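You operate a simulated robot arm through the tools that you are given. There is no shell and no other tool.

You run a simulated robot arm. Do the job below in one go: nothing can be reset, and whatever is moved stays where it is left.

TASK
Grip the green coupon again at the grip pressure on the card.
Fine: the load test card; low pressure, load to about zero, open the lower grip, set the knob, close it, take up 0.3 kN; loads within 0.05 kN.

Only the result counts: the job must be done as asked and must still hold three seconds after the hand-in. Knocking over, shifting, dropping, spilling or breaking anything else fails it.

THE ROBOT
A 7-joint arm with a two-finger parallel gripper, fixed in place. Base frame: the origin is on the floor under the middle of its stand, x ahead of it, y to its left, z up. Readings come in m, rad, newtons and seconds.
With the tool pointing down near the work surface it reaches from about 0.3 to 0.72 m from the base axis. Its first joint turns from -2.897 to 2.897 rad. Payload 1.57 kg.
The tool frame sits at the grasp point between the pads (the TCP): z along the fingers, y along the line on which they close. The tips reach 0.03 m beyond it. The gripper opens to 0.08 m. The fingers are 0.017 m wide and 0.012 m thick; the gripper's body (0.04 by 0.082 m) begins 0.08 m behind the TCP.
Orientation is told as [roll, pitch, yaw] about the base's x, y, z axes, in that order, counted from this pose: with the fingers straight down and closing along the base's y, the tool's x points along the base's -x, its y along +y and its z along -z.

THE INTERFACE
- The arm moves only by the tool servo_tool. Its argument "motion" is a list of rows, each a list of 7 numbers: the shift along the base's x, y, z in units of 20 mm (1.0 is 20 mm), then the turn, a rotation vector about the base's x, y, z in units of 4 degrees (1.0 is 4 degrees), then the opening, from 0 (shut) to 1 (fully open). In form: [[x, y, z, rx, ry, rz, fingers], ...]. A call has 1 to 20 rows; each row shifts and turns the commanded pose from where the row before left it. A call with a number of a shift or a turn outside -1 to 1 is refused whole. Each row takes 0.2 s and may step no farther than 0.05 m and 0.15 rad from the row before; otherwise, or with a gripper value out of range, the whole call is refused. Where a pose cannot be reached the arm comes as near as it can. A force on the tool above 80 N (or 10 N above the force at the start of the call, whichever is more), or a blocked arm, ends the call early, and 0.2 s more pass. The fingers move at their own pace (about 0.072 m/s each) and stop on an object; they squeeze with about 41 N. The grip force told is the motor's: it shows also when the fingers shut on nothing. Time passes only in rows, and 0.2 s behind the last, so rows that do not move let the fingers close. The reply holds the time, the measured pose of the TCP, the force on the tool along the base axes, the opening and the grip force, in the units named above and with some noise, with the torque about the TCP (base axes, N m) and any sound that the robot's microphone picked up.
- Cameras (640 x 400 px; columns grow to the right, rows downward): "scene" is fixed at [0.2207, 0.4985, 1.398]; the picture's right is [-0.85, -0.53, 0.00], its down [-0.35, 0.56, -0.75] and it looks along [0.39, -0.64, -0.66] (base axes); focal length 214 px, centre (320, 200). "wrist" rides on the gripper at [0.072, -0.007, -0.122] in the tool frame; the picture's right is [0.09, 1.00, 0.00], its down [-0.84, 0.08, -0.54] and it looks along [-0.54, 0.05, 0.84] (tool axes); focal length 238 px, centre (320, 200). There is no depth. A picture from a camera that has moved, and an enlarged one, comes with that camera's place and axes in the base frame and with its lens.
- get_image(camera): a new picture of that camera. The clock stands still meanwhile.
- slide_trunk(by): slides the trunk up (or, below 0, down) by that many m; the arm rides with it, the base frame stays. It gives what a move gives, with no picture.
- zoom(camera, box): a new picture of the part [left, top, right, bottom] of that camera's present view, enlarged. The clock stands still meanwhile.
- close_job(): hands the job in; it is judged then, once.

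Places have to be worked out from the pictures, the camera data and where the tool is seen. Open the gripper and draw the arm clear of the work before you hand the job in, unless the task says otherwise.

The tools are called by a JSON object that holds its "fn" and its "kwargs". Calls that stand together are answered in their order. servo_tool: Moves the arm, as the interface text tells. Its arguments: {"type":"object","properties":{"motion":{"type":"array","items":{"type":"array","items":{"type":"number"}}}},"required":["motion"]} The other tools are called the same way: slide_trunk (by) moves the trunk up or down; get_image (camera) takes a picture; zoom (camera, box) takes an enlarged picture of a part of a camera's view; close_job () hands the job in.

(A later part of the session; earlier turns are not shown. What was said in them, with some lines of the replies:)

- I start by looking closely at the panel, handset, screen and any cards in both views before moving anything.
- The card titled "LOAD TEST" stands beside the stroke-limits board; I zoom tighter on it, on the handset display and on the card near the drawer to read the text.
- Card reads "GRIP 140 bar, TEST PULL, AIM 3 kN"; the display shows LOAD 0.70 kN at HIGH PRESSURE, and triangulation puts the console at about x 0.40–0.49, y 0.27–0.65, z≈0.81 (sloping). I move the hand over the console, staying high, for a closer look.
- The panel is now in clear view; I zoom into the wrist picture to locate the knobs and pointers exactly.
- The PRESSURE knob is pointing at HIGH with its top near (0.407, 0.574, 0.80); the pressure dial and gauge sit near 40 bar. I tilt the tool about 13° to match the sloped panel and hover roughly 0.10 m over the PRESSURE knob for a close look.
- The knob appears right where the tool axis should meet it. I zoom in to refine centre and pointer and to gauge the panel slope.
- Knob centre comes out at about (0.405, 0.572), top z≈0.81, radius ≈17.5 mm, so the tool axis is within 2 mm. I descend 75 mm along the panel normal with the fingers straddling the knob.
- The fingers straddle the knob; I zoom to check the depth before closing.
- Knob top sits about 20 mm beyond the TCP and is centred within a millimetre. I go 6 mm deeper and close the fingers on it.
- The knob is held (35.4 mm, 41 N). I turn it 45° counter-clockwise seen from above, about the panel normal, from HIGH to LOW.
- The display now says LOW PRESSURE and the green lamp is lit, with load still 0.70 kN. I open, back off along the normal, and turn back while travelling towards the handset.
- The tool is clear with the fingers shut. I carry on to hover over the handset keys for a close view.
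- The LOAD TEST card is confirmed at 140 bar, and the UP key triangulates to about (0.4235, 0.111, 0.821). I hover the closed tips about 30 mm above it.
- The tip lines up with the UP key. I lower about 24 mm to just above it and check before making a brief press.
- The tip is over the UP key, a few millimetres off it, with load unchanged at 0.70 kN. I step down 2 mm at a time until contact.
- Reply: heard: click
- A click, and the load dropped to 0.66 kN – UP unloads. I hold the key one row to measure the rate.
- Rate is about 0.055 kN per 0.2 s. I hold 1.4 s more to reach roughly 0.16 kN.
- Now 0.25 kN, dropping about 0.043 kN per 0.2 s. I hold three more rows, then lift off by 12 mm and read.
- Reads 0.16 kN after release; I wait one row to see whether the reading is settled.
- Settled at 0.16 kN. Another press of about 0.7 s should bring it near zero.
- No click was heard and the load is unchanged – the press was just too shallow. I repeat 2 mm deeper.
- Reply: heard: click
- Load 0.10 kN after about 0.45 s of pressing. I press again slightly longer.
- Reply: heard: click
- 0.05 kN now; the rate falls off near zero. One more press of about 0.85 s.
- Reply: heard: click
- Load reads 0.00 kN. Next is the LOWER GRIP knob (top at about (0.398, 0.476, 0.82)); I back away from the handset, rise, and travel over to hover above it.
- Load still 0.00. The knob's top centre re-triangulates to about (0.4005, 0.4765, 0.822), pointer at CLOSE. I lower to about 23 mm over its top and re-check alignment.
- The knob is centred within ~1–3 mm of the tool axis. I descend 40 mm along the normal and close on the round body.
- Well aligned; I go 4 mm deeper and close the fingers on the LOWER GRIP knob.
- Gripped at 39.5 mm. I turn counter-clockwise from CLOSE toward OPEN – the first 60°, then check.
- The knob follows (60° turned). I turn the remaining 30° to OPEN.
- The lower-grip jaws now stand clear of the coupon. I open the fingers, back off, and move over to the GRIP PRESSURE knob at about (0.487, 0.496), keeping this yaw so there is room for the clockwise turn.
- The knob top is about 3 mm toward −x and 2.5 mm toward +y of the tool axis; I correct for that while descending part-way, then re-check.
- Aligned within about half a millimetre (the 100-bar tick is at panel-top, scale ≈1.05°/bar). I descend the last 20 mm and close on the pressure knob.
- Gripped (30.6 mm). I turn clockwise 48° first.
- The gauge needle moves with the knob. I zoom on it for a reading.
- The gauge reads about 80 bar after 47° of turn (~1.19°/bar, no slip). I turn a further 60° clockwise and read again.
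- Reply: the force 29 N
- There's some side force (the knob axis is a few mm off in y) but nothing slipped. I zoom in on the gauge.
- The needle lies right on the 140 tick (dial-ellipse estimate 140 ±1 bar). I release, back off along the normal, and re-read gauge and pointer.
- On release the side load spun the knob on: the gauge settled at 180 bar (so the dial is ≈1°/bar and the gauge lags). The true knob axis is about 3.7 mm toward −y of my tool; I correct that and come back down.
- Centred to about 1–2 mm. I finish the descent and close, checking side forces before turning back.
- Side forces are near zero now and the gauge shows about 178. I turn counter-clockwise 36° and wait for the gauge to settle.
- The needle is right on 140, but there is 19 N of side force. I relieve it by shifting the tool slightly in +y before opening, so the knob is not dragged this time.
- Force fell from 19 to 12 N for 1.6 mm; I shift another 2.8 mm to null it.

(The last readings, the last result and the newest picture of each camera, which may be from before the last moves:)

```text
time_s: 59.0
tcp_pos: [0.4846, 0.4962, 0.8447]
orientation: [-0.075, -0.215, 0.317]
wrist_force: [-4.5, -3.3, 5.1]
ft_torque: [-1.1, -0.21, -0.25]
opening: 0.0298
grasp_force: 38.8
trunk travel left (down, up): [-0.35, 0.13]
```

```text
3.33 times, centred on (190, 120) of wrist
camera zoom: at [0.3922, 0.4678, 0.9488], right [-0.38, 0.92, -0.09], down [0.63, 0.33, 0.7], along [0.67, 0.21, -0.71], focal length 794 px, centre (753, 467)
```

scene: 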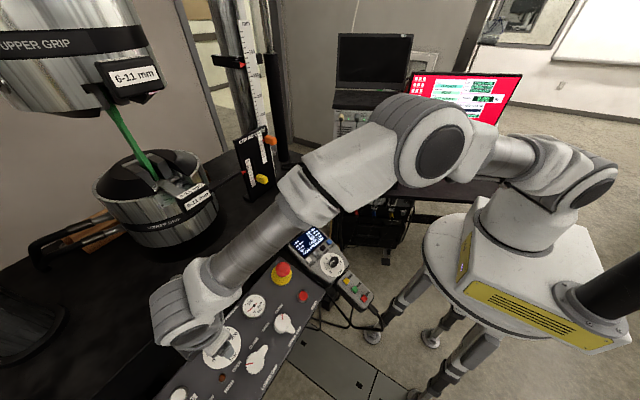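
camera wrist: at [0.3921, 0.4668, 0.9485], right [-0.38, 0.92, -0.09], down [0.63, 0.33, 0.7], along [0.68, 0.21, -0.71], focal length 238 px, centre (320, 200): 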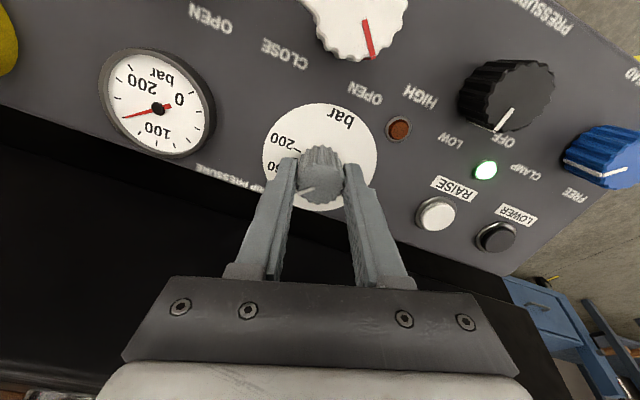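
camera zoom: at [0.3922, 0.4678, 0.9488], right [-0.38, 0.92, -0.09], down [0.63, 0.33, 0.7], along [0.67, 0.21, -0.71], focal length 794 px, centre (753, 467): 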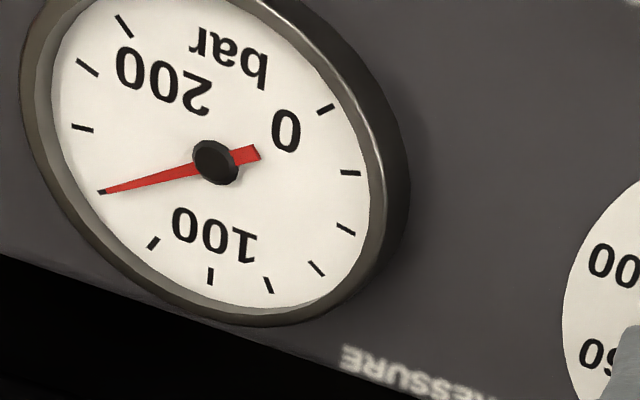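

Side load is down to a few newtons with 140 still showing. I open the fingers slightly and check the gauge before retreating.

{"fn": "servo_tool", "kwargs": {"motion": [[0, 0, 0, 0, 0, 0, 0.6], [0, 0, 0, 0, 0, 0, 0.6], [0, 0, 0, 0, 0, 0, 0.6], [0, 0, 0, 0, 0, 0, 0.6]]}}

{"fn": "zoom", "kwargs": {"camera": "wrist", "box": [120, 60, 260, 180]}}

{"fn": "zoom", "kwargs": {"camera": "wrist", "box": [240, 110, 400, 210]}}

```text
time_s: 60.0
tcp_pos: [0.4833, 0.4976, 0.8456]
orientation: [-0.07, -0.217, 0.319]
wrist_force: [0.8, 0.6, -0.3]
ft_torque: [0.01, -0.03, 0.02]
opening: 0.048
grasp_force: 0.1
trunk travel left (down, up): [-0.35, 0.13]
```

```text
3.33 times, centred on (190, 120) of wrist
camera zoom: at [0.3923, 0.4694, 0.9489], right [-0.38, 0.92, -0.09], down [0.63, 0.33, 0.7], along [0.68, 0.21, -0.71], focal length 794 px, centre (753, 467)
```

zoom: 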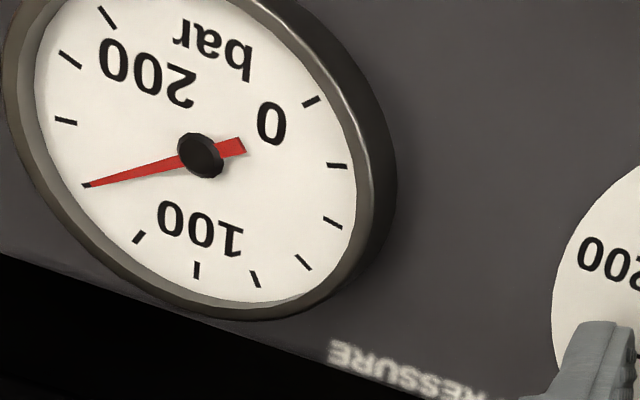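

```text
4.00 times, centred on (320, 160) of wrist
camera zoom: at [0.3923, 0.4694, 0.9489], right [-0.38, 0.92, -0.09], down [0.63, 0.33, 0.7], along [0.68, 0.21, -0.71], focal length 953 px, centre (320, 360)
```

zoom: 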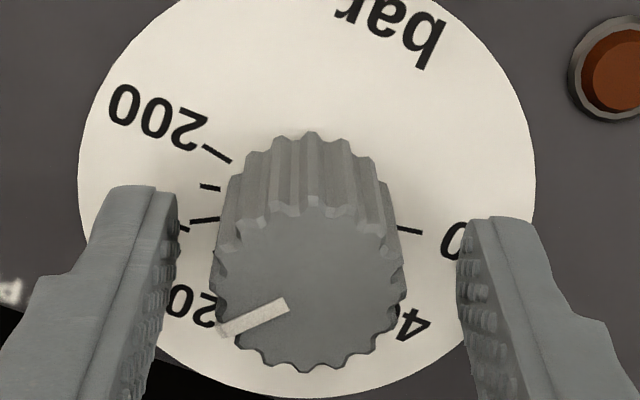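

Opened, and the needle stays exactly on 140 bar. I retreat along the normal, then turn the tool to +90° while moving back above the LOWER GRIP knob.

{"fn": "servo_tool", "kwargs": {"motion": [[-0.225, 0, 0.974, 0, 0, 0, 0.65], [-0.225, 0, 0.974, 0, 0, 0, 0.65], [-0.225, 0, 0.974, 0, 0, 0, 0.8], [-0.1, 0, 0.45, 0, 0, 0, 0.8]]}}

{"fn": "servo_tool", "kwargs": {"motion": [[-0.232, -0.058, -0.06, -0.225, 0, 0.974, 0.8], [-0.232, -0.058, -0.06, -0.225, 0, 0.974, 0.8], [-0.232, -0.058, -0.06, -0.225, 0, 0.974, 0.8], [-0.232, -0.058, -0.06, -0.225, 0, 0.974, 0.8], [-0.232, -0.058, -0.06, -0.225, 0, 0.974, 0.8], [-0.232, -0.058, -0.06, -0.225, 0, 0.974, 0.8], [-0.232, -0.058, -0.06, -0.225, 0, 0.974, 0.8], [-0.232, -0.058, -0.06, -0.225, 0, 0.974, 0.8], [-0.232, -0.058, -0.06, -0.225, 0, 0.974, 0.8], [-0.232, -0.058, -0.06, -0.225, 0, 0.974, 0.8], [-0.232, -0.058, -0.06, -0.225, 0, 0.974, 0.8], [-0.232, -0.058, -0.06, -0.225, 0, 0.974, 0.8], [-0.232, -0.058, -0.06, -0.225, 0, 0.974, 0.8], [-0.232, -0.058, -0.06, -0.225, 0, 0.974, 0.8], [-0.232, -0.058, -0.06, -0.225, 0, 0.974, 0.8], [-0.232, -0.058, -0.06, -0.225, 0, 0.974, 0.8], [-0.232, -0.058, -0.06, -0.225, 0, 0.974, 0.8], [-0.232, -0.058, -0.06, -0.225, 0, 0.974, 0.8]]}}

{"fn": "get_image", "kwargs": {"camera": "wrist"}}

{"fn": "zoom", "kwargs": {"camera": "wrist", "box": [240, 80, 400, 200]}}

{"fn": "get_image", "kwargs": {"camera": "scene"}}

```text
time_s: 61.0
tcp_pos: [0.4681, 0.498, 0.9127]
orientation: [-0.069, -0.219, 0.32]
wrist_force: [-0.2, -0.1, 0.4]
ft_torque: [0.01, 0.03, -0.02]
opening: 0.0639
grasp_force: 0.1
trunk travel left (down, up): [-0.35, 0.13]
```

```text
time_s: 64.8
tcp_pos: [0.3851, 0.4764, 0.8914]
orientation: [-0.227, -0.003, 1.57]
wrist_force: [0.2, -0.8, -0.6]
ft_torque: [-0.01, 0.0, 0.02]
opening: 0.0641
grasp_force: 0.1
trunk travel left (down, up): [-0.35, 0.13]
```

```text
taken
camera wrist: at [0.3652, 0.4049, 1.0111], right [-0.97, -0.09, -0.22], down [-0.2, 0.84, 0.51], along [0.14, 0.54, -0.83], focal length 238 px, centre (320, 200)
```

wrist: 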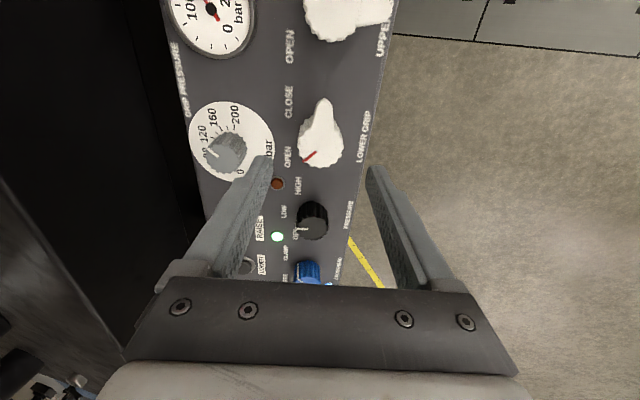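

```text
3.33 times, centred on (320, 140) of wrist
camera zoom: at [0.3652, 0.4049, 1.0111], right [-0.97, -0.09, -0.22], down [-0.2, 0.84, 0.51], along [0.14, 0.54, -0.83], focal length 794 px, centre (320, 400)
```

zoom: 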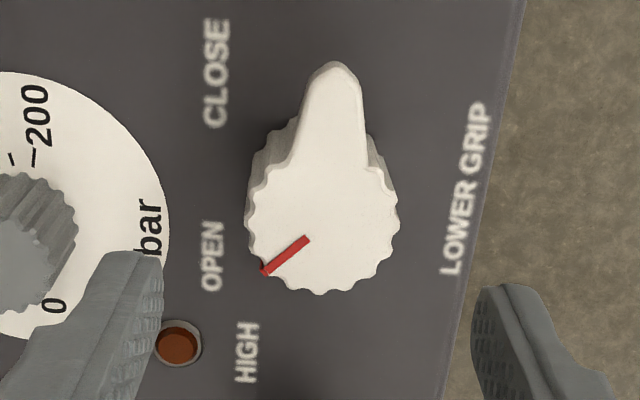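

```text
taken
```

scene: 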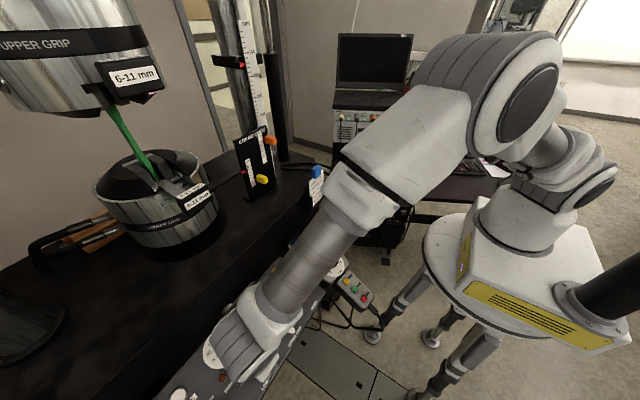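

The knob sits on the tool axis. I descend 60 mm and close on it.

{"fn": "servo_tool", "kwargs": {"motion": [[0.169, -0.01, -0.73, 0, 0, 0, 0.8], [0.169, -0.01, -0.73, 0, 0, 0, 0.8], [0.169, -0.01, -0.73, 0, 0, 0, 0.8], [0.169, -0.01, -0.73, 0, 0, 0, 0.8], [0, 0, 0, 0, 0, 0, 0.8]]}}

{"fn": "zoom", "kwargs": {"camera": "wrist", "box": [240, 110, 400, 220]}}

```text
time_s: 66.0
tcp_pos: [0.3988, 0.4759, 0.8311]
orientation: [-0.227, -0.003, 1.57]
wrist_force: [0.0, 0.4, -1.1]
ft_torque: [0.02, -0.05, 0.0]
opening: 0.0639
grasp_force: 0.1
trunk travel left (down, up): [-0.35, 0.13]
```

```text
3.64 times, centred on (320, 165) of wrist
camera zoom: at [0.3784, 0.4038, 0.9517], right [-0.97, -0.09, -0.22], down [-0.2, 0.84, 0.51], along [0.14, 0.54, -0.83], focal length 867 px, centre (320, 327)
```

zoom: 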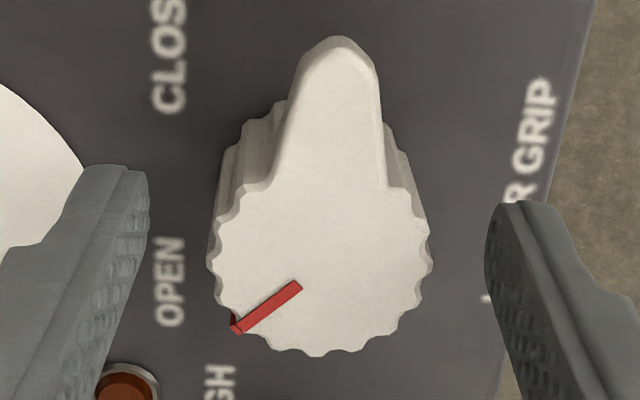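

Nicely centred. I close the fingers and turn clockwise 45° first.

{"fn": "servo_tool", "kwargs": {"motion": [[0, 0, 0, 0, 0, 0, 0.3], [0, 0, 0, 0, 0, 0, 0.3], [0, 0, 0, 0, 0, 0, 0.3], [0, 0, 0, 0.211, 0, -0.913, 0.3], [0, 0, 0, 0.211, 0, -0.913, 0.3], [0, 0, 0, 0.211, 0, -0.913, 0.3], [0, 0, 0, 0.211, 0, -0.913, 0.3], [0, 0, 0, 0.211, 0, -0.913, 0.3], [0, 0, 0, 0.211, 0, -0.913, 0.3], [0, 0, 0, 0.211, 0, -0.913, 0.3], [0, 0, 0, 0.211, 0, -0.913, 0.3], [0, 0, 0, 0.211, 0, -0.913, 0.3], [0, 0, 0, 0.211, 0, -0.913, 0.3], [0, 0, 0, 0.211, 0, -0.913, 0.3], [0, 0, 0, 0.211, 0, -0.913, 0.3]]}}

{"fn": "get_image", "kwargs": {"camera": "wrist"}}

```text
time_s: 69.2
tcp_pos: [0.3978, 0.4755, 0.8313]
orientation: [-0.16, -0.16, 0.797]
wrist_force: [-7.0, 1.0, -8.4]
ft_torque: [0.06, -0.65, 0.03]
opening: 0.0399
grasp_force: 44.9
trunk travel left (down, up): [-0.35, 0.13]
```

```text
taken
camera wrist: at [0.3263, 0.4207, 0.9402], right [-0.75, 0.64, -0.17], down [0.4, 0.65, 0.65], along [0.53, 0.42, -0.74], focal length 238 px, centre (320, 200)
```

wrist: 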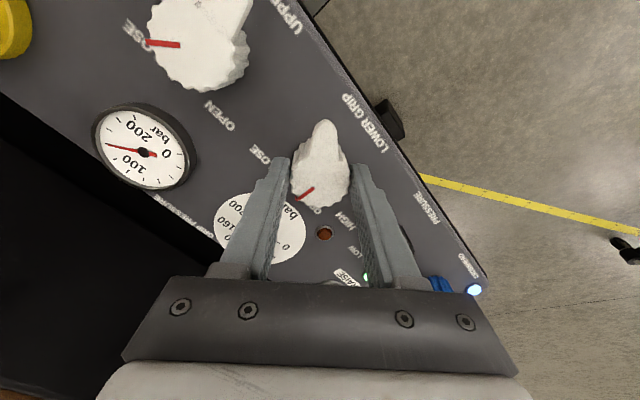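

The knob is following and the gauge still shows 140. I turn the remaining 45° to CLOSE.

{"fn": "servo_tool", "kwargs": {"motion": [[0, 0, 0, 0.211, 0, -0.913, 0.3], [0, 0, 0, 0.211, 0, -0.913, 0.3], [0, 0, 0, 0.211, 0, -0.913, 0.3], [0, 0, 0, 0.211, 0, -0.913, 0.3], [0, 0, 0, 0.211, 0, -0.913, 0.3], [0, 0, 0, 0.211, 0, -0.913, 0.3], [0, 0, 0, 0.211, 0, -0.913, 0.3], [0, 0, 0, 0.211, 0, -0.913, 0.3], [0, 0, 0, 0.211, 0, -0.913, 0.3], [0, 0, 0, 0.211, 0, -0.913, 0.3], [0, 0, 0, 0.211, 0, -0.913, 0.3], [0, 0, 0, 0.211, 0, -0.913, 0.3], [0, 0, 0, 0, 0, 0, 0.3]]}}

{"fn": "get_image", "kwargs": {"camera": "wrist"}}

{"fn": "zoom", "kwargs": {"camera": "scene", "box": [80, 100, 240, 260]}}

{"fn": "zoom", "kwargs": {"camera": "scene", "box": [280, 215, 385, 315]}}

```text
time_s: 72.0
tcp_pos: [0.3986, 0.477, 0.8306]
orientation: [0.001, -0.226, 0.001]
wrist_force: [-13.9, 6.2, -6.5]
ft_torque: [0.47, 0.55, 0.41]
opening: 0.0396
grasp_force: 44.7
trunk travel left (down, up): [-0.35, 0.13]
```

```text
taken
camera wrist: at [0.3011, 0.4703, 0.9348], right [-0.09, 1.0, -0.02], down [0.69, 0.08, 0.72], along [0.71, 0.05, -0.7], focal length 238 px, centre (320, 200)
```

wrist: 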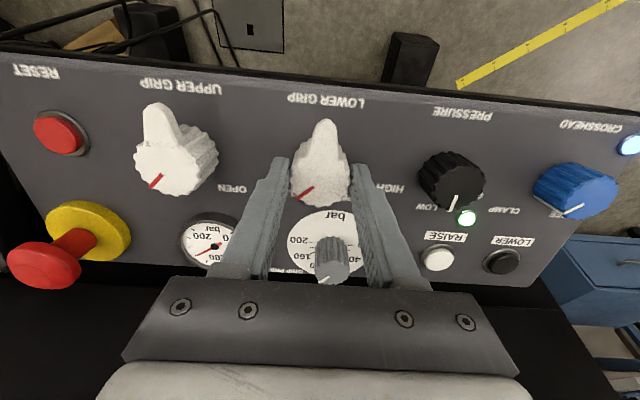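

```text
2.50 times, centred on (160, 180) of scene
camera zoom: at [0.2207, 0.4985, 1.398], right [-0.85, -0.53, 0.0], down [-0.35, 0.56, -0.75], along [0.39, -0.64, -0.66], focal length 536 px, centre (720, 250)
```

zoom: 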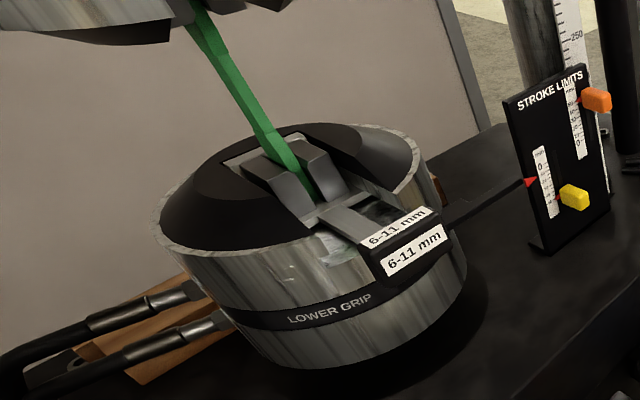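

```text
4.00 times, centred on (332, 265) of scene
camera zoom: at [0.2207, 0.4985, 1.398], right [-0.85, -0.53, 0.0], down [-0.35, 0.56, -0.75], along [0.39, -0.64, -0.66], focal length 858 px, centre (270, -60)
```

zoom: 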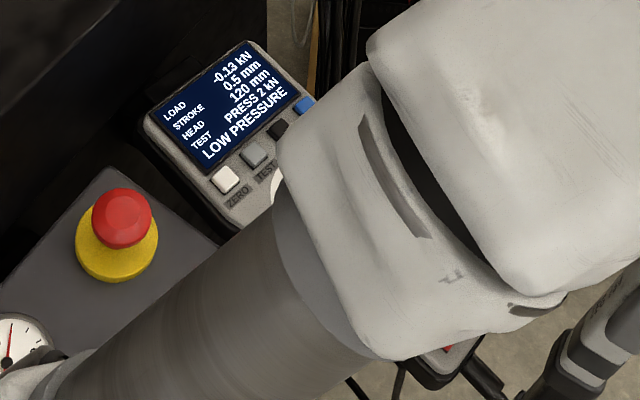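

The lower jaws hold the coupon again (display −0.13 kN from clamping). Before letting go of the knob I relieve the side load so it is not turned on release.

{"fn": "servo_tool", "kwargs": {"motion": [[-0.12, 0.04, -0.05, 0, 0, 0, 0.3], [0, 0, 0, 0, 0, 0, 0.3]]}}

```text
time_s: 72.6
tcp_pos: [0.3983, 0.477, 0.8315]
orientation: [0.001, -0.229, 0.0]
wrist_force: [-4.6, 7.6, -0.6]
ft_torque: [-0.52, 1.16, 0.1]
opening: 0.0399
grasp_force: 44.1
trunk travel left (down, up): [-0.35, 0.13]
```

Side force is now small. I open, wait, and check the knob and display before retreating.

{"fn": "servo_tool", "kwargs": {"motion": [[-0.04, 0.06, 0, 0, 0, 0, 0.3], [0, 0, 0, 0, 0, 0, 0.7], [0, 0, 0, 0, 0, 0, 0.8], [0, 0, 0, 0, 0, 0, 0.8]]}}

{"fn": "zoom", "kwargs": {"camera": "wrist", "box": [170, 110, 410, 290]}}

{"fn": "zoom", "kwargs": {"camera": "scene", "box": [280, 215, 385, 315]}}

```text
time_s: 73.6
tcp_pos: [0.3962, 0.4766, 0.8306]
orientation: [-0.001, -0.226, 0.0]
wrist_force: [-1.0, 0.3, -0.7]
ft_torque: [-0.02, 0.01, -0.04]
opening: 0.0635
grasp_force: 0.1
trunk travel left (down, up): [-0.35, 0.13]
```

```text
2.22 times, centred on (290, 200) of wrist
camera zoom: at [0.2994, 0.4708, 0.934], right [-0.09, 1.0, -0.02], down [0.69, 0.08, 0.72], along [0.72, 0.05, -0.7], focal length 530 px, centre (387, 200)
```

zoom: 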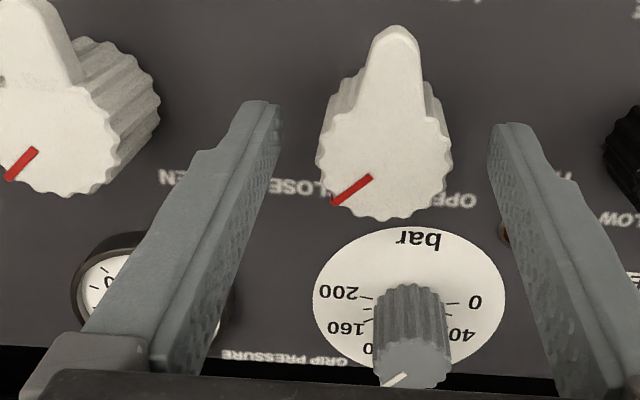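

```text
4.00 times, centred on (332, 265) of scene
camera zoom: at [0.2207, 0.4985, 1.398], right [-0.85, -0.53, 0.0], down [-0.35, 0.56, -0.75], along [0.39, -0.64, -0.66], focal length 858 px, centre (270, -60)
```

zoom: 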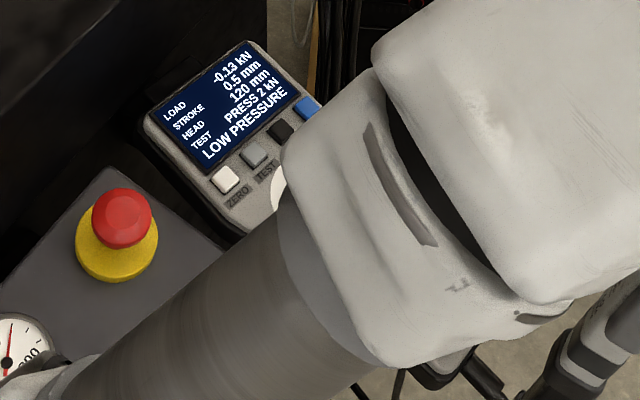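

The LOWER GRIP knob stays at CLOSE. I retreat, close the fingers and travel back to the handset's DOWN key.

{"fn": "servo_tool", "kwargs": {"motion": [[-0.225, 0, 0.974, 0, 0, 0, 0.8], [-0.225, 0, 0.974, 0, 0, 0, 0.8], [-0.225, 0, 0.974, 0, 0, 0, 0.8], [-0.225, 0, 0.974, 0, 0, 0, 0.8], [-0.225, 0, 0.974, 0, 0, 0, 0.8], [0, -0.8, 0.2, 0, 0, 0, 0.3], [0, -1, 0, 0, 0, 0, 0], [0, -1, 0, 0, 0, 0, 0], [0, -1, 0, 0, 0, 0, 0], [0, -1, 0, 0, 0, 0, 0], [0, -1, 0, 0, 0, 0, 0], [0, -1, 0, 0, 0, 0, 0], [0, -1, 0, 0, 0, 0, 0], [0, -1, 0, 0, 0, 0, 0], [0, -1, 0, 0, 0, 0, 0], [0, -1, 0, 0, 0, 0, 0], [0, -1, 0, 0, 0, 0, 0], [0, -1, 0, 0, 0, 0, 0], [0, -1, 0, 0, 0, 0, 0], [0, -1, 0, 0, 0, 0, 0]]}}

{"fn": "servo_tool", "kwargs": {"motion": [[0.2, -1, 0, 0, 0, 0, 0], [0.5, -0.9, -0.2, 0, 0, 0, 0], [0.6, 0, -0.8, 0, 0, 0, 0], [0.6, 0, -0.8, 0, 0, 0, 0]]}}

{"fn": "get_image", "kwargs": {"camera": "wrist"}}

{"fn": "zoom", "kwargs": {"camera": "wrist", "box": [240, 90, 400, 190]}}

{"fn": "get_image", "kwargs": {"camera": "scene"}}

```text
time_s: 77.8
tcp_pos: [0.3736, 0.1809, 0.9324]
orientation: [-0.001, -0.226, 0.001]
wrist_force: [0.1, 0.3, 0.0]
ft_torque: [0.04, 0.03, -0.01]
opening: 0.0
grasp_force: 21.2
trunk travel left (down, up): [-0.35, 0.13]
```

```text
time_s: 78.8
tcp_pos: [0.4109, 0.1442, 0.8965]
orientation: [0.001, -0.227, 0.0]
wrist_force: [-0.6, 0.1, -0.2]
ft_torque: [-0.02, 0.02, 0.01]
opening: 0.0
grasp_force: 21.2
trunk travel left (down, up): [-0.35, 0.13]
```

```text
taken
camera wrist: at [0.3146, 0.1371, 0.9992], right [-0.09, 1.0, -0.02], down [0.69, 0.08, 0.72], along [0.71, 0.05, -0.7], focal length 238 px, centre (320, 200)
```

wrist: 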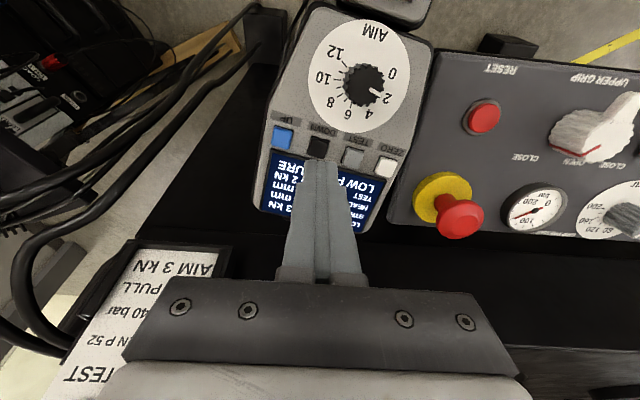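

```text
4.00 times, centred on (320, 140) of wrist
camera zoom: at [0.3146, 0.1371, 0.9992], right [-0.09, 1.0, -0.02], down [0.69, 0.08, 0.72], along [0.71, 0.05, -0.7], focal length 953 px, centre (320, 440)
```

zoom: 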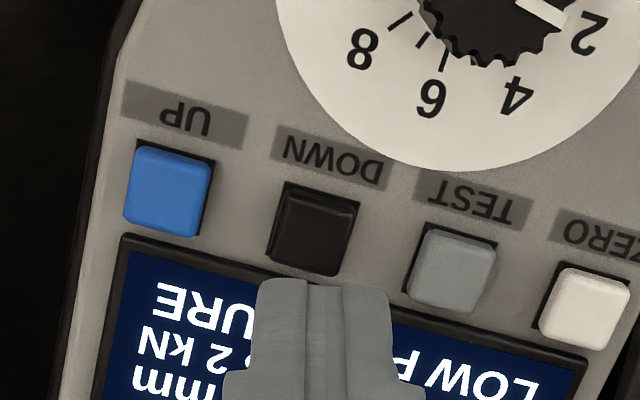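

```text
taken
```

scene: 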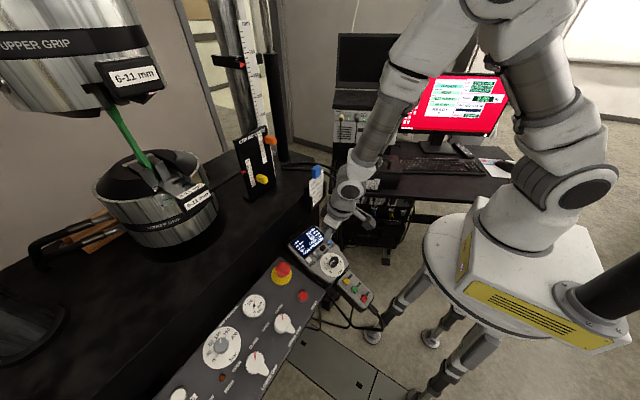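

The tip lines up with the DOWN key to ~1 mm. I lower to a few millimetres above it, checking the scene display.

{"fn": "servo_tool", "kwargs": {"motion": [[0.2, -0.03, -0.88, 0, 0, 0, 0], [0.2, -0.03, -0.88, 0, 0, 0, 0]]}}

{"fn": "zoom", "kwargs": {"camera": "wrist", "box": [260, 120, 400, 220]}}

{"fn": "zoom", "kwargs": {"camera": "scene", "box": [290, 215, 350, 265]}}

```text
time_s: 79.4
tcp_pos: [0.4185, 0.1425, 0.8608]
orientation: [-0.002, -0.23, 0.0]
wrist_force: [-0.4, 0.7, 0.2]
ft_torque: [-0.01, -0.01, 0.01]
opening: 0.0
grasp_force: 20.9
trunk travel left (down, up): [-0.35, 0.13]
```

```text
4.00 times, centred on (330, 170) of wrist
camera zoom: at [0.3225, 0.1363, 0.9644], right [-0.09, 1.0, -0.02], down [0.69, 0.08, 0.72], along [0.72, 0.05, -0.7], focal length 953 px, centre (280, 320)
```

zoom: 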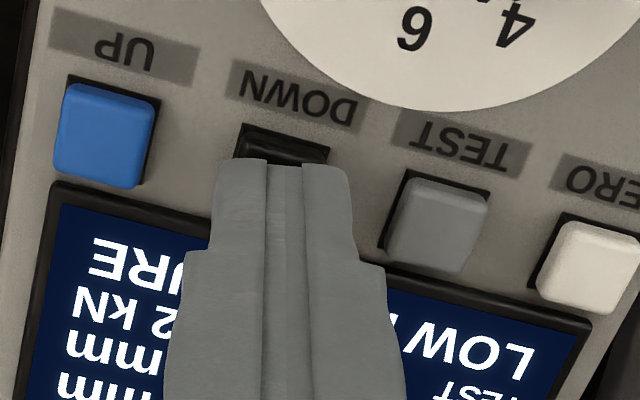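

```text
8.00 times, centred on (320, 240) of scene
camera zoom: at [0.2207, 0.4985, 1.398], right [-0.85, -0.53, 0.0], down [-0.35, 0.56, -0.75], along [0.39, -0.64, -0.66], focal length 1716 px, centre (320, -120)
```

zoom: 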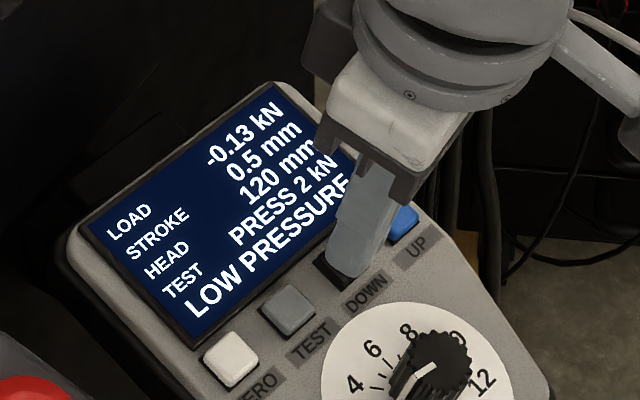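

Tip is over DOWN and the display stays readable (−0.13 kN). I step down until it clicks.

{"fn": "servo_tool", "kwargs": {"motion": [[0.045, 0, -0.195, 0, 0, 0, 0]]}}

{"fn": "zoom", "kwargs": {"camera": "scene", "box": [290, 215, 350, 265]}}

```text
time_s: 79.8
tcp_pos: [0.4206, 0.1437, 0.8581]
orientation: [0.001, -0.227, 0.0]
wrist_force: [1.0, 1.0, -0.2]
ft_torque: [-0.01, 0.01, 0.01]
opening: 0.0
grasp_force: 21.9
trunk travel left (down, up): [-0.35, 0.13]
```

```text
8.00 times, centred on (320, 240) of scene
camera zoom: at [0.2207, 0.4985, 1.398], right [-0.85, -0.53, 0.0], down [-0.35, 0.56, -0.75], along [0.39, -0.64, -0.66], focal length 1716 px, centre (320, -120)
```

zoom: 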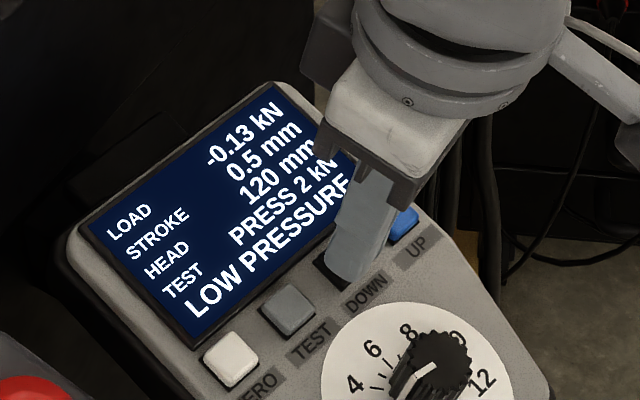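

No contact yet; I go 3 mm further.

{"fn": "servo_tool", "kwargs": {"motion": [[0.033, 0, -0.146, 0, 0, 0, 0]]}}

{"fn": "zoom", "kwargs": {"camera": "scene", "box": [290, 215, 350, 265]}}

```text
time_s: 80.2
tcp_pos: [0.4198, 0.1423, 0.8541]
orientation: [0.0, -0.227, 0.0]
wrist_force: [-0.1, -0.5, 0.0]
ft_torque: [0.01, -0.02, 0.0]
opening: 0.0
grasp_force: 20.9
trunk travel left (down, up): [-0.35, 0.13]
```

```text
8.00 times, centred on (320, 240) of scene
camera zoom: at [0.2207, 0.4985, 1.398], right [-0.85, -0.53, 0.0], down [-0.35, 0.56, -0.75], along [0.39, -0.64, -0.66], focal length 1716 px, centre (320, -120)
```

zoom: 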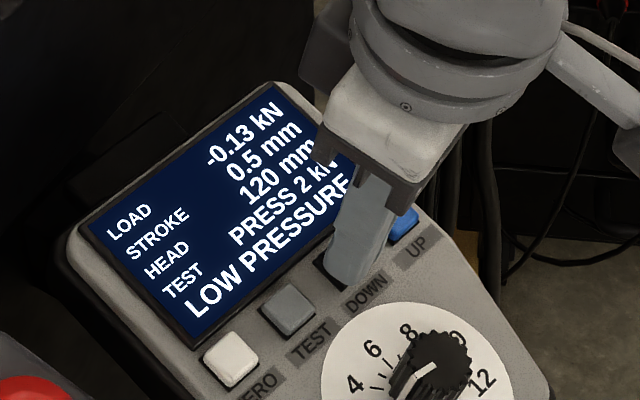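

Still no click; a further 1.5 mm.

{"fn": "servo_tool", "kwargs": {"motion": [[0.018, 0, -0.078, 0, 0, 0, 0]]}}

{"fn": "zoom", "kwargs": {"camera": "scene", "box": [290, 215, 350, 265]}}

```text
time_s: 80.6
tcp_pos: [0.4207, 0.143, 0.8539]
orientation: [-0.001, -0.228, 0.0]
wrist_force: [-0.9, -0.4, 2.1]
ft_torque: [0.0, 0.03, 0.02]
opening: 0.0
grasp_force: 21.3
trunk travel left (down, up): [-0.35, 0.13]
heard: click
```

```text
8.00 times, centred on (320, 240) of scene
camera zoom: at [0.2207, 0.4985, 1.398], right [-0.85, -0.53, 0.0], down [-0.35, 0.56, -0.75], along [0.39, -0.64, -0.66], focal length 1716 px, centre (320, -120)
```

zoom: 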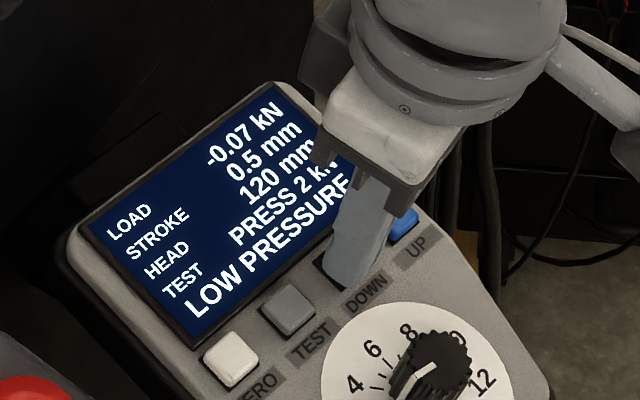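

DOWN clicked and raises the load (−0.07). I hold one row and read.

{"fn": "servo_tool", "kwargs": {"motion": [[0, 0, 0, 0, 0, 0, 0]]}}

{"fn": "zoom", "kwargs": {"camera": "scene", "box": [290, 215, 350, 265]}}

```text
time_s: 81.0
tcp_pos: [0.4199, 0.1436, 0.8543]
orientation: [0.0, -0.228, 0.001]
wrist_force: [-0.8, 0.2, 0.9]
ft_torque: [-0.02, 0.02, 0.03]
opening: 0.0
grasp_force: 21.3
trunk travel left (down, up): [-0.35, 0.13]
```

```text
8.00 times, centred on (320, 240) of scene
camera zoom: at [0.2207, 0.4985, 1.398], right [-0.85, -0.53, 0.0], down [-0.35, 0.56, -0.75], along [0.39, -0.64, -0.66], focal length 1716 px, centre (320, -120)
```

zoom: 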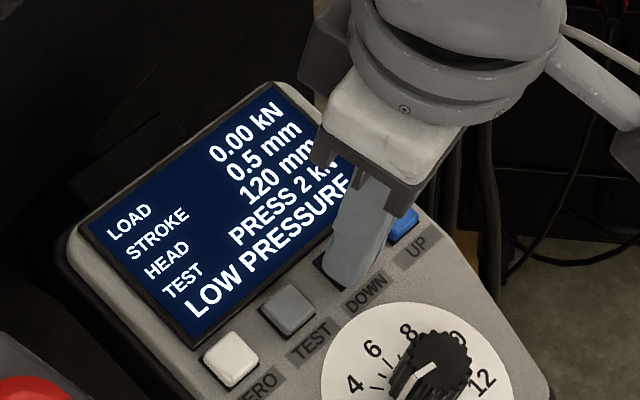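

0.00 kN now, about +0.07 per 0.4 s. Hold three more rows.

{"fn": "servo_tool", "kwargs": {"motion": [[0, 0, 0, 0, 0, 0, 0], [0, 0, 0, 0, 0, 0, 0], [0, 0, 0, 0, 0, 0, 0]]}}

{"fn": "zoom", "kwargs": {"camera": "scene", "box": [290, 215, 350, 265]}}

```text
time_s: 81.8
tcp_pos: [0.4202, 0.1432, 0.8539]
orientation: [0.001, -0.227, 0.0]
wrist_force: [-0.7, -0.5, 2.0]
ft_torque: [0.01, 0.01, -0.02]
opening: 0.0
grasp_force: 20.7
trunk travel left (down, up): [-0.35, 0.13]
```

```text
8.00 times, centred on (320, 240) of scene
camera zoom: at [0.2207, 0.4985, 1.398], right [-0.85, -0.53, 0.0], down [-0.35, 0.56, -0.75], along [0.39, -0.64, -0.66], focal length 1716 px, centre (320, -120)
```

zoom: 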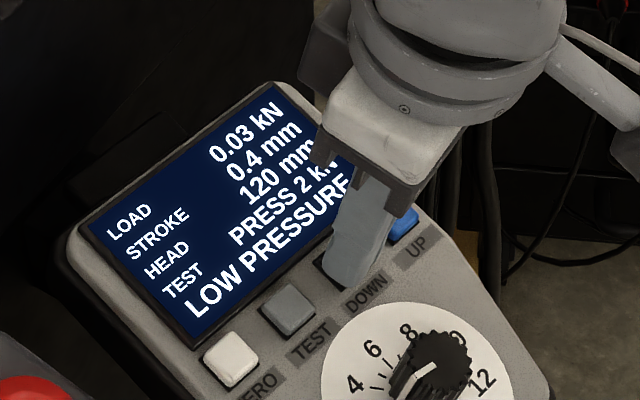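

Only 0.03 – there is soft take-up near zero. I hold three more rows.

{"fn": "servo_tool", "kwargs": {"motion": [[0, 0, 0, 0, 0, 0, 0], [0, 0, 0, 0, 0, 0, 0], [0, 0, 0, 0, 0, 0, 0]]}}

{"fn": "zoom", "kwargs": {"camera": "scene", "box": [290, 215, 350, 265]}}

```text
time_s: 82.6
tcp_pos: [0.4212, 0.1429, 0.8532]
orientation: [0.001, -0.227, 0.0]
wrist_force: [-0.1, 0.5, 0.6]
ft_torque: [0.0, -0.01, 0.03]
opening: 0.0005
grasp_force: 20.9
trunk travel left (down, up): [-0.35, 0.13]
```

```text
8.00 times, centred on (320, 240) of scene
camera zoom: at [0.2207, 0.4985, 1.398], right [-0.85, -0.53, 0.0], down [-0.35, 0.56, -0.75], along [0.39, -0.64, -0.66], focal length 1716 px, centre (320, -120)
```

zoom: 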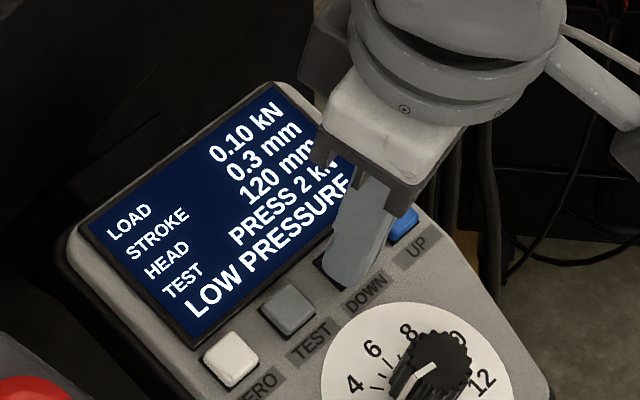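

0.10 kN; two more rows then read.

{"fn": "servo_tool", "kwargs": {"motion": [[0, 0, 0, 0, 0, 0, 0], [0, 0, 0, 0, 0, 0, 0]]}}

{"fn": "zoom", "kwargs": {"camera": "scene", "box": [290, 215, 350, 265]}}

```text
time_s: 83.2
tcp_pos: [0.4202, 0.141, 0.8535]
orientation: [0.0, -0.227, 0.0]
wrist_force: [-1.0, -0.5, 1.5]
ft_torque: [0.0, 0.0, -0.01]
opening: 0.0001
grasp_force: 21.0
trunk travel left (down, up): [-0.35, 0.13]
```

```text
8.00 times, centred on (320, 240) of scene
camera zoom: at [0.2207, 0.4985, 1.398], right [-0.85, -0.53, 0.0], down [-0.35, 0.56, -0.75], along [0.39, -0.64, -0.66], focal length 1716 px, centre (320, -120)
```

zoom: 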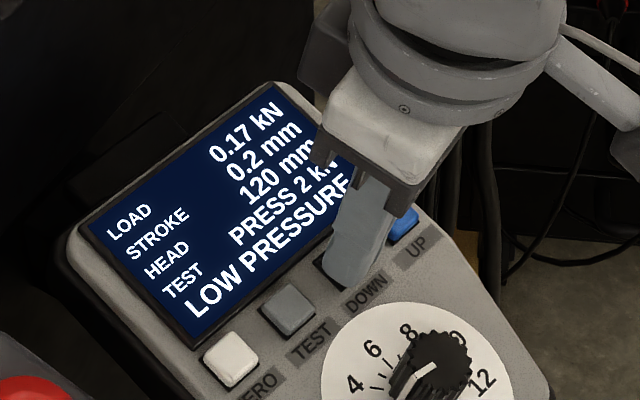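

0.17 kN. I hold three more rows (≈0.6 s), then lift off.

{"fn": "servo_tool", "kwargs": {"motion": [[0, 0, 0, 0, 0, 0, 0], [0, 0, 0, 0, 0, 0, 0], [0, 0, 0, 0, 0, 0, 0], [-0.15, 0, 0.66, 0, 0, 0, 0], [0, 0, 0, 0, 0, 0, 0]]}}

{"fn": "zoom", "kwargs": {"camera": "scene", "box": [290, 215, 350, 265]}}

```text
time_s: 84.4
tcp_pos: [0.4181, 0.1424, 0.8673]
orientation: [0.0, -0.226, -0.001]
wrist_force: [0.2, 0.4, -0.4]
ft_torque: [0.0, 0.0, -0.01]
opening: 0.0001
grasp_force: 21.9
trunk travel left (down, up): [-0.35, 0.13]
```

```text
8.00 times, centred on (320, 240) of scene
camera zoom: at [0.2207, 0.4985, 1.398], right [-0.85, -0.53, 0.0], down [-0.35, 0.56, -0.75], along [0.39, -0.64, -0.66], focal length 1716 px, centre (320, -120)
```

zoom: 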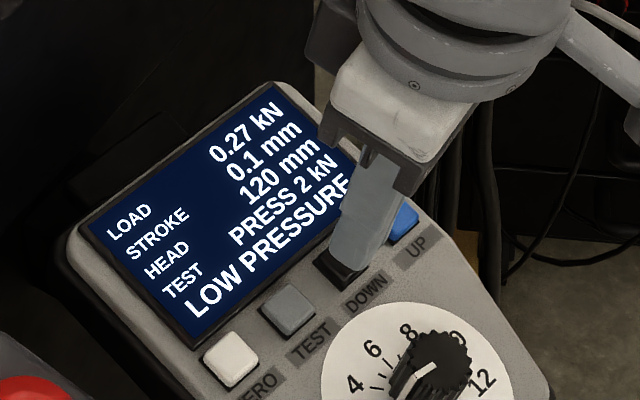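

0.27 kN – inside tolerance, but a short tap should centre it nearer 0.30.

{"fn": "servo_tool", "kwargs": {"motion": [[0.155, 0, -0.69, 0, 0, 0, 0], [-0.155, 0, 0.69, 0, 0, 0, 0], [0, 0, 0, 0, 0, 0, 0]]}}

{"fn": "zoom", "kwargs": {"camera": "scene", "box": [290, 215, 350, 265]}}

```text
time_s: 85.2
tcp_pos: [0.4176, 0.1425, 0.8677]
orientation: [0.0, -0.228, 0.002]
wrist_force: [-0.5, -0.1, -0.4]
ft_torque: [-0.02, -0.01, 0.0]
opening: 0.0
grasp_force: 21.6
trunk travel left (down, up): [-0.35, 0.13]
```

```text
8.00 times, centred on (320, 240) of scene
camera zoom: at [0.2207, 0.4985, 1.398], right [-0.85, -0.53, 0.0], down [-0.35, 0.56, -0.75], along [0.39, -0.64, -0.66], focal length 1716 px, centre (320, -120)
```

zoom: 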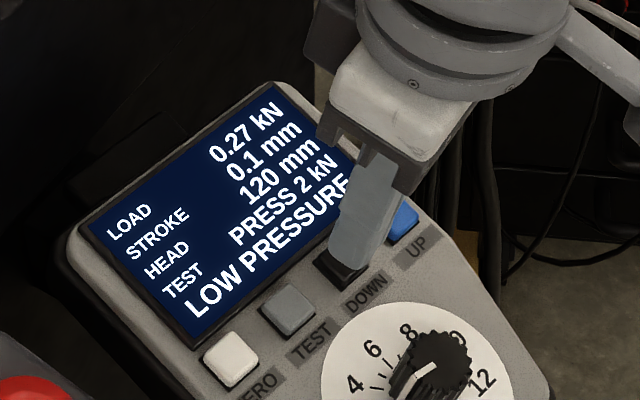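

The tap was too quick to click. I repeat about 2 mm deeper.

{"fn": "servo_tool", "kwargs": {"motion": [[0.175, 0, -0.78, 0, 0, 0, 0], [-0.175, 0, 0.78, 0, 0, 0, 0], [0, 0, 0, 0, 0, 0, 0]]}}

{"fn": "zoom", "kwargs": {"camera": "scene", "box": [290, 215, 350, 265]}}

```text
time_s: 86.0
tcp_pos: [0.4183, 0.1433, 0.8661]
orientation: [0.0, -0.226, -0.001]
wrist_force: [0.6, 1.2, -0.1]
ft_torque: [-0.02, 0.02, 0.0]
opening: 0.0
grasp_force: 21.1
trunk travel left (down, up): [-0.35, 0.13]
heard: click
```

```text
8.00 times, centred on (320, 240) of scene
camera zoom: at [0.2207, 0.4985, 1.398], right [-0.85, -0.53, 0.0], down [-0.35, 0.56, -0.75], along [0.39, -0.64, -0.66], focal length 1716 px, centre (320, -120)
```

zoom: 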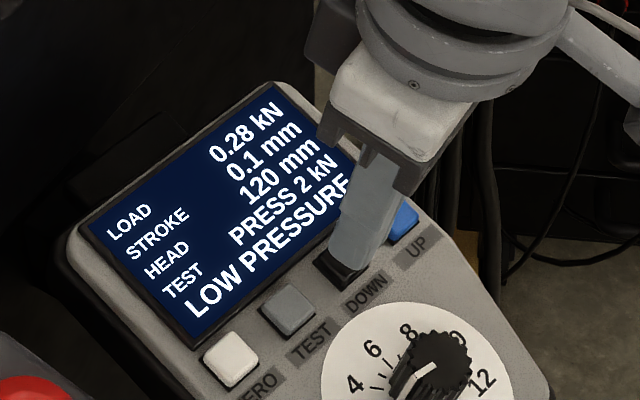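

0.28 kN. One more identical tap.

{"fn": "servo_tool", "kwargs": {"motion": [[0.18, 0, -0.8, 0, 0, 0, 0], [-0.18, 0, 0.8, 0, 0, 0, 0], [0, 0, 0, 0, 0, 0, 0]]}}

{"fn": "zoom", "kwargs": {"camera": "scene", "box": [290, 215, 350, 265]}}

```text
time_s: 86.8
tcp_pos: [0.4186, 0.1431, 0.8673]
orientation: [0.001, -0.227, -0.001]
wrist_force: [0.2, -0.6, 0.4]
ft_torque: [0.0, 0.01, 0.0]
opening: 0.0001
grasp_force: 21.6
trunk travel left (down, up): [-0.35, 0.13]
heard: click
```

```text
8.00 times, centred on (320, 240) of scene
camera zoom: at [0.2207, 0.4985, 1.398], right [-0.85, -0.53, 0.0], down [-0.35, 0.56, -0.75], along [0.39, -0.64, -0.66], focal length 1716 px, centre (320, -120)
```

zoom: 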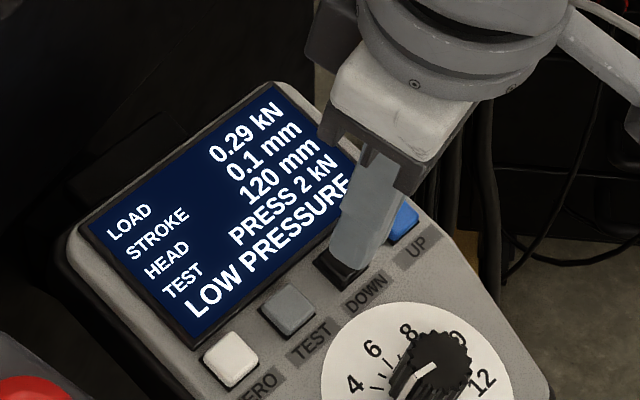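

0.29 kN – good. I lift away from the handset, retreat toward the robot, and open the gripper in free air.

{"fn": "servo_tool", "kwargs": {"motion": [[-0.25, 0, 0.95, 0, 0, 0, 0], [-0.25, 0, 0.95, 0, 0, 0, 0], [-0.25, 0, 0.95, 0, 0, 0, 0], [-0.25, 0, 0.95, 0, 0, 0, 0], [-0.25, 0, 0.95, 0, 0, 0, 0], [-0.25, 0, 0.95, 0, 0, 0, 0], [-0.25, 0, 0.95, 0, 0, 0, 0], [-0.25, 0.2, 0.95, 0, 0, 0, 0], [-0.25, 0.2, 0.95, 0, 0, 0, 0.5], [-0.25, 0.2, 0.95, 0, 0, 0, 1], [-0.2, 0.5, 0.95, 0, 0.5, 0, 1], [-0.2, 0.5, 0.95, 0, 0.5, 0, 1], [0, 0.5, 0.95, 0, 0.5, 0, 1], [0, 0.3, 0.5, 0, 0.5, 0, 1]]}}

{"fn": "get_image", "kwargs": {"camera": "wrist"}}

{"fn": "get_image", "kwargs": {"camera": "scene"}}

{"fn": "zoom", "kwargs": {"camera": "scene", "box": [150, 220, 390, 400]}}

{"fn": "zoom", "kwargs": {"camera": "scene", "box": [225, 275, 285, 335]}}

{"fn": "zoom", "kwargs": {"camera": "scene", "box": [290, 215, 350, 265]}}

{"fn": "zoom", "kwargs": {"camera": "scene", "box": [80, 100, 240, 260]}}

```text
time_s: 89.8
tcp_pos: [0.3599, 0.1908, 1.1243]
orientation: [0.002, -0.089, 0.0]
wrist_force: [0.0, -0.5, 0.3]
ft_torque: [0.02, 0.01, 0.03]
opening: 0.08
grasp_force: 0.1
trunk travel left (down, up): [-0.35, 0.13]
```

```text
taken
camera wrist: at [0.2786, 0.1843, 1.2391], right [-0.09, 1.0, -0.01], down [0.79, 0.08, 0.61], along [0.61, 0.05, -0.79], focal length 238 px, centre (320, 200)
```

wrist: 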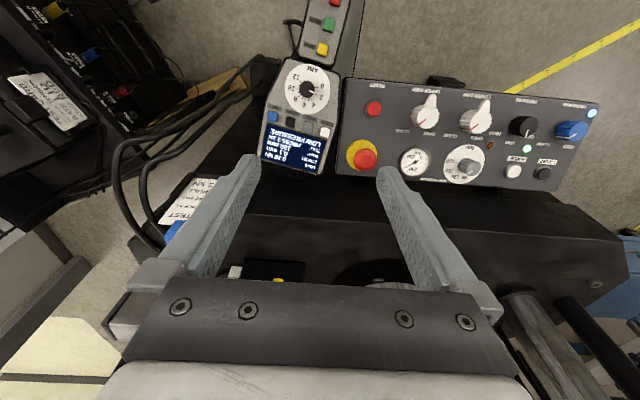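

```text
taken
```

scene: 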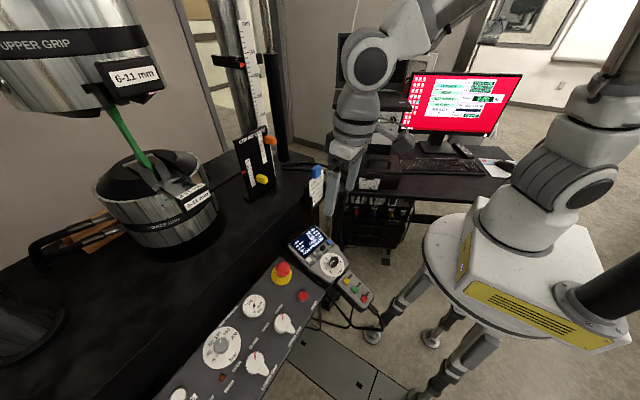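

```text
2.22 times, centred on (270, 310) of scene
camera zoom: at [0.2207, 0.4985, 1.398], right [-0.85, -0.53, 0.0], down [-0.35, 0.56, -0.75], along [0.39, -0.64, -0.66], focal length 477 px, centre (431, -44)
```

zoom: 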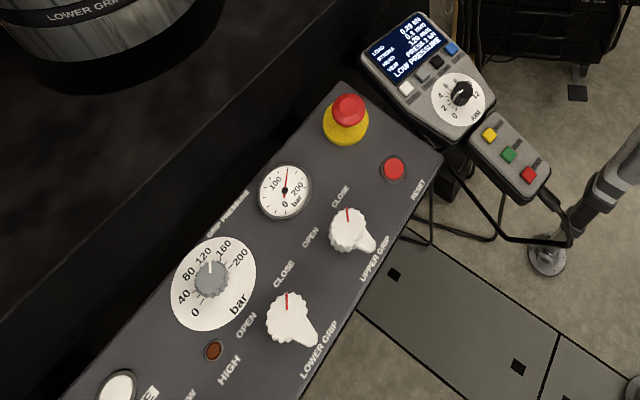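

```text
6.67 times, centred on (255, 305) of scene
camera zoom: at [0.2207, 0.4985, 1.398], right [-0.85, -0.53, 0.0], down [-0.35, 0.56, -0.75], along [0.39, -0.64, -0.66], focal length 1430 px, centre (753, -500)
```

zoom: 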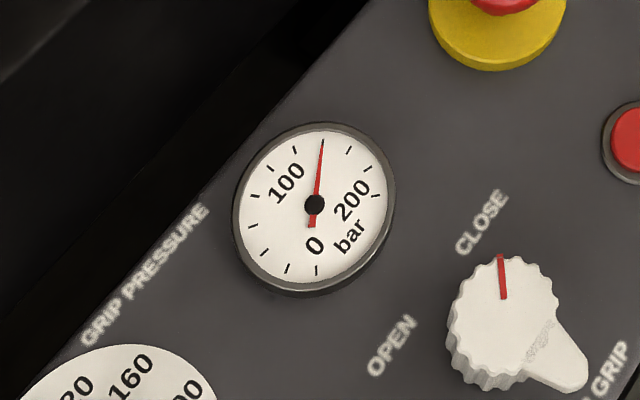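

```text
8.00 times, centred on (320, 240) of scene
camera zoom: at [0.2207, 0.4985, 1.398], right [-0.85, -0.53, 0.0], down [-0.35, 0.56, -0.75], along [0.39, -0.64, -0.66], focal length 1716 px, centre (320, -120)
```

zoom: 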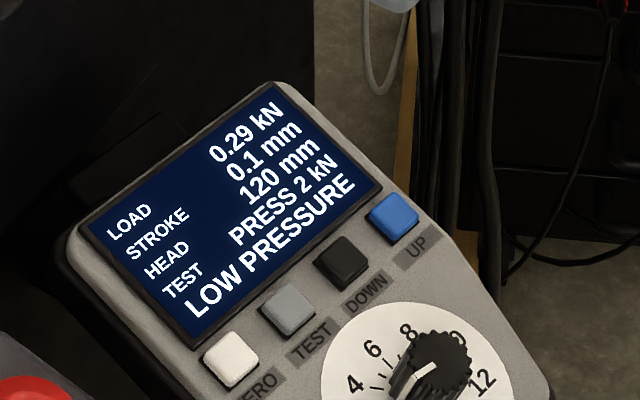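

```text
2.50 times, centred on (160, 180) of scene
camera zoom: at [0.2207, 0.4985, 1.398], right [-0.85, -0.53, 0.0], down [-0.35, 0.56, -0.75], along [0.39, -0.64, -0.66], focal length 536 px, centre (720, 250)
```

zoom: 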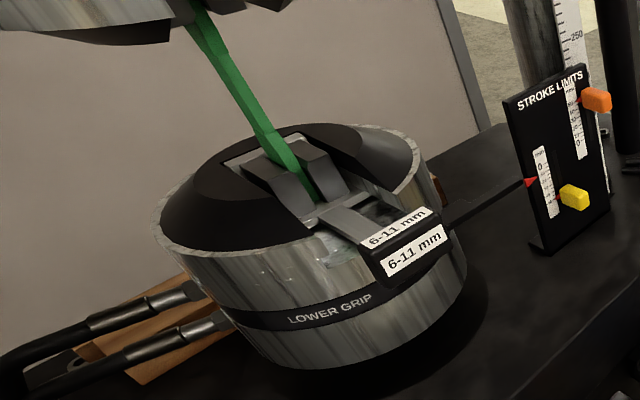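

The final check shows the gauge needle on 140 bar, LOWER GRIP at CLOSE with its jaws on the coupon, LOW PRESSURE, load steady at 0.29 kN. The gripper is open and clear of the work, so I hand the job in.

{"fn": "close_job", "kwargs": {}}

```text
The job is handed in.
```

The green coupon is gripped again at 140 bar, the grip pressure on the load test card, and the job is handed in. I have no verdict back yet.

Just before hand-in:
- **Grip pressure:** the gauge needle was on 140 bar.
- **Lower grip:** the knob was at CLOSE and the jaws were on the coupon.
- **Load:** it was steady at 0.29 kN, against the 0.3 kN asked. I opened the lower grip at 0.00 kN. Closing it briefly took the load to -0.13 kN before the take-up.
- **Pressure:** I left it on LOW.
- **Arm:** the gripper was open and clear of the work.

**Overshoot:** on the first try, letting go of the pressure knob dragged it on to about 180 bar. I turned it back to 140 within about six seconds, with the lower grip still open. If the knob feeds both grips, the upper grip was at about 180 bar for that time.

I left the handset's test setting at PRESS 2 kN. The card calls for PULL and 3 kN, but changing that was not part of this job.
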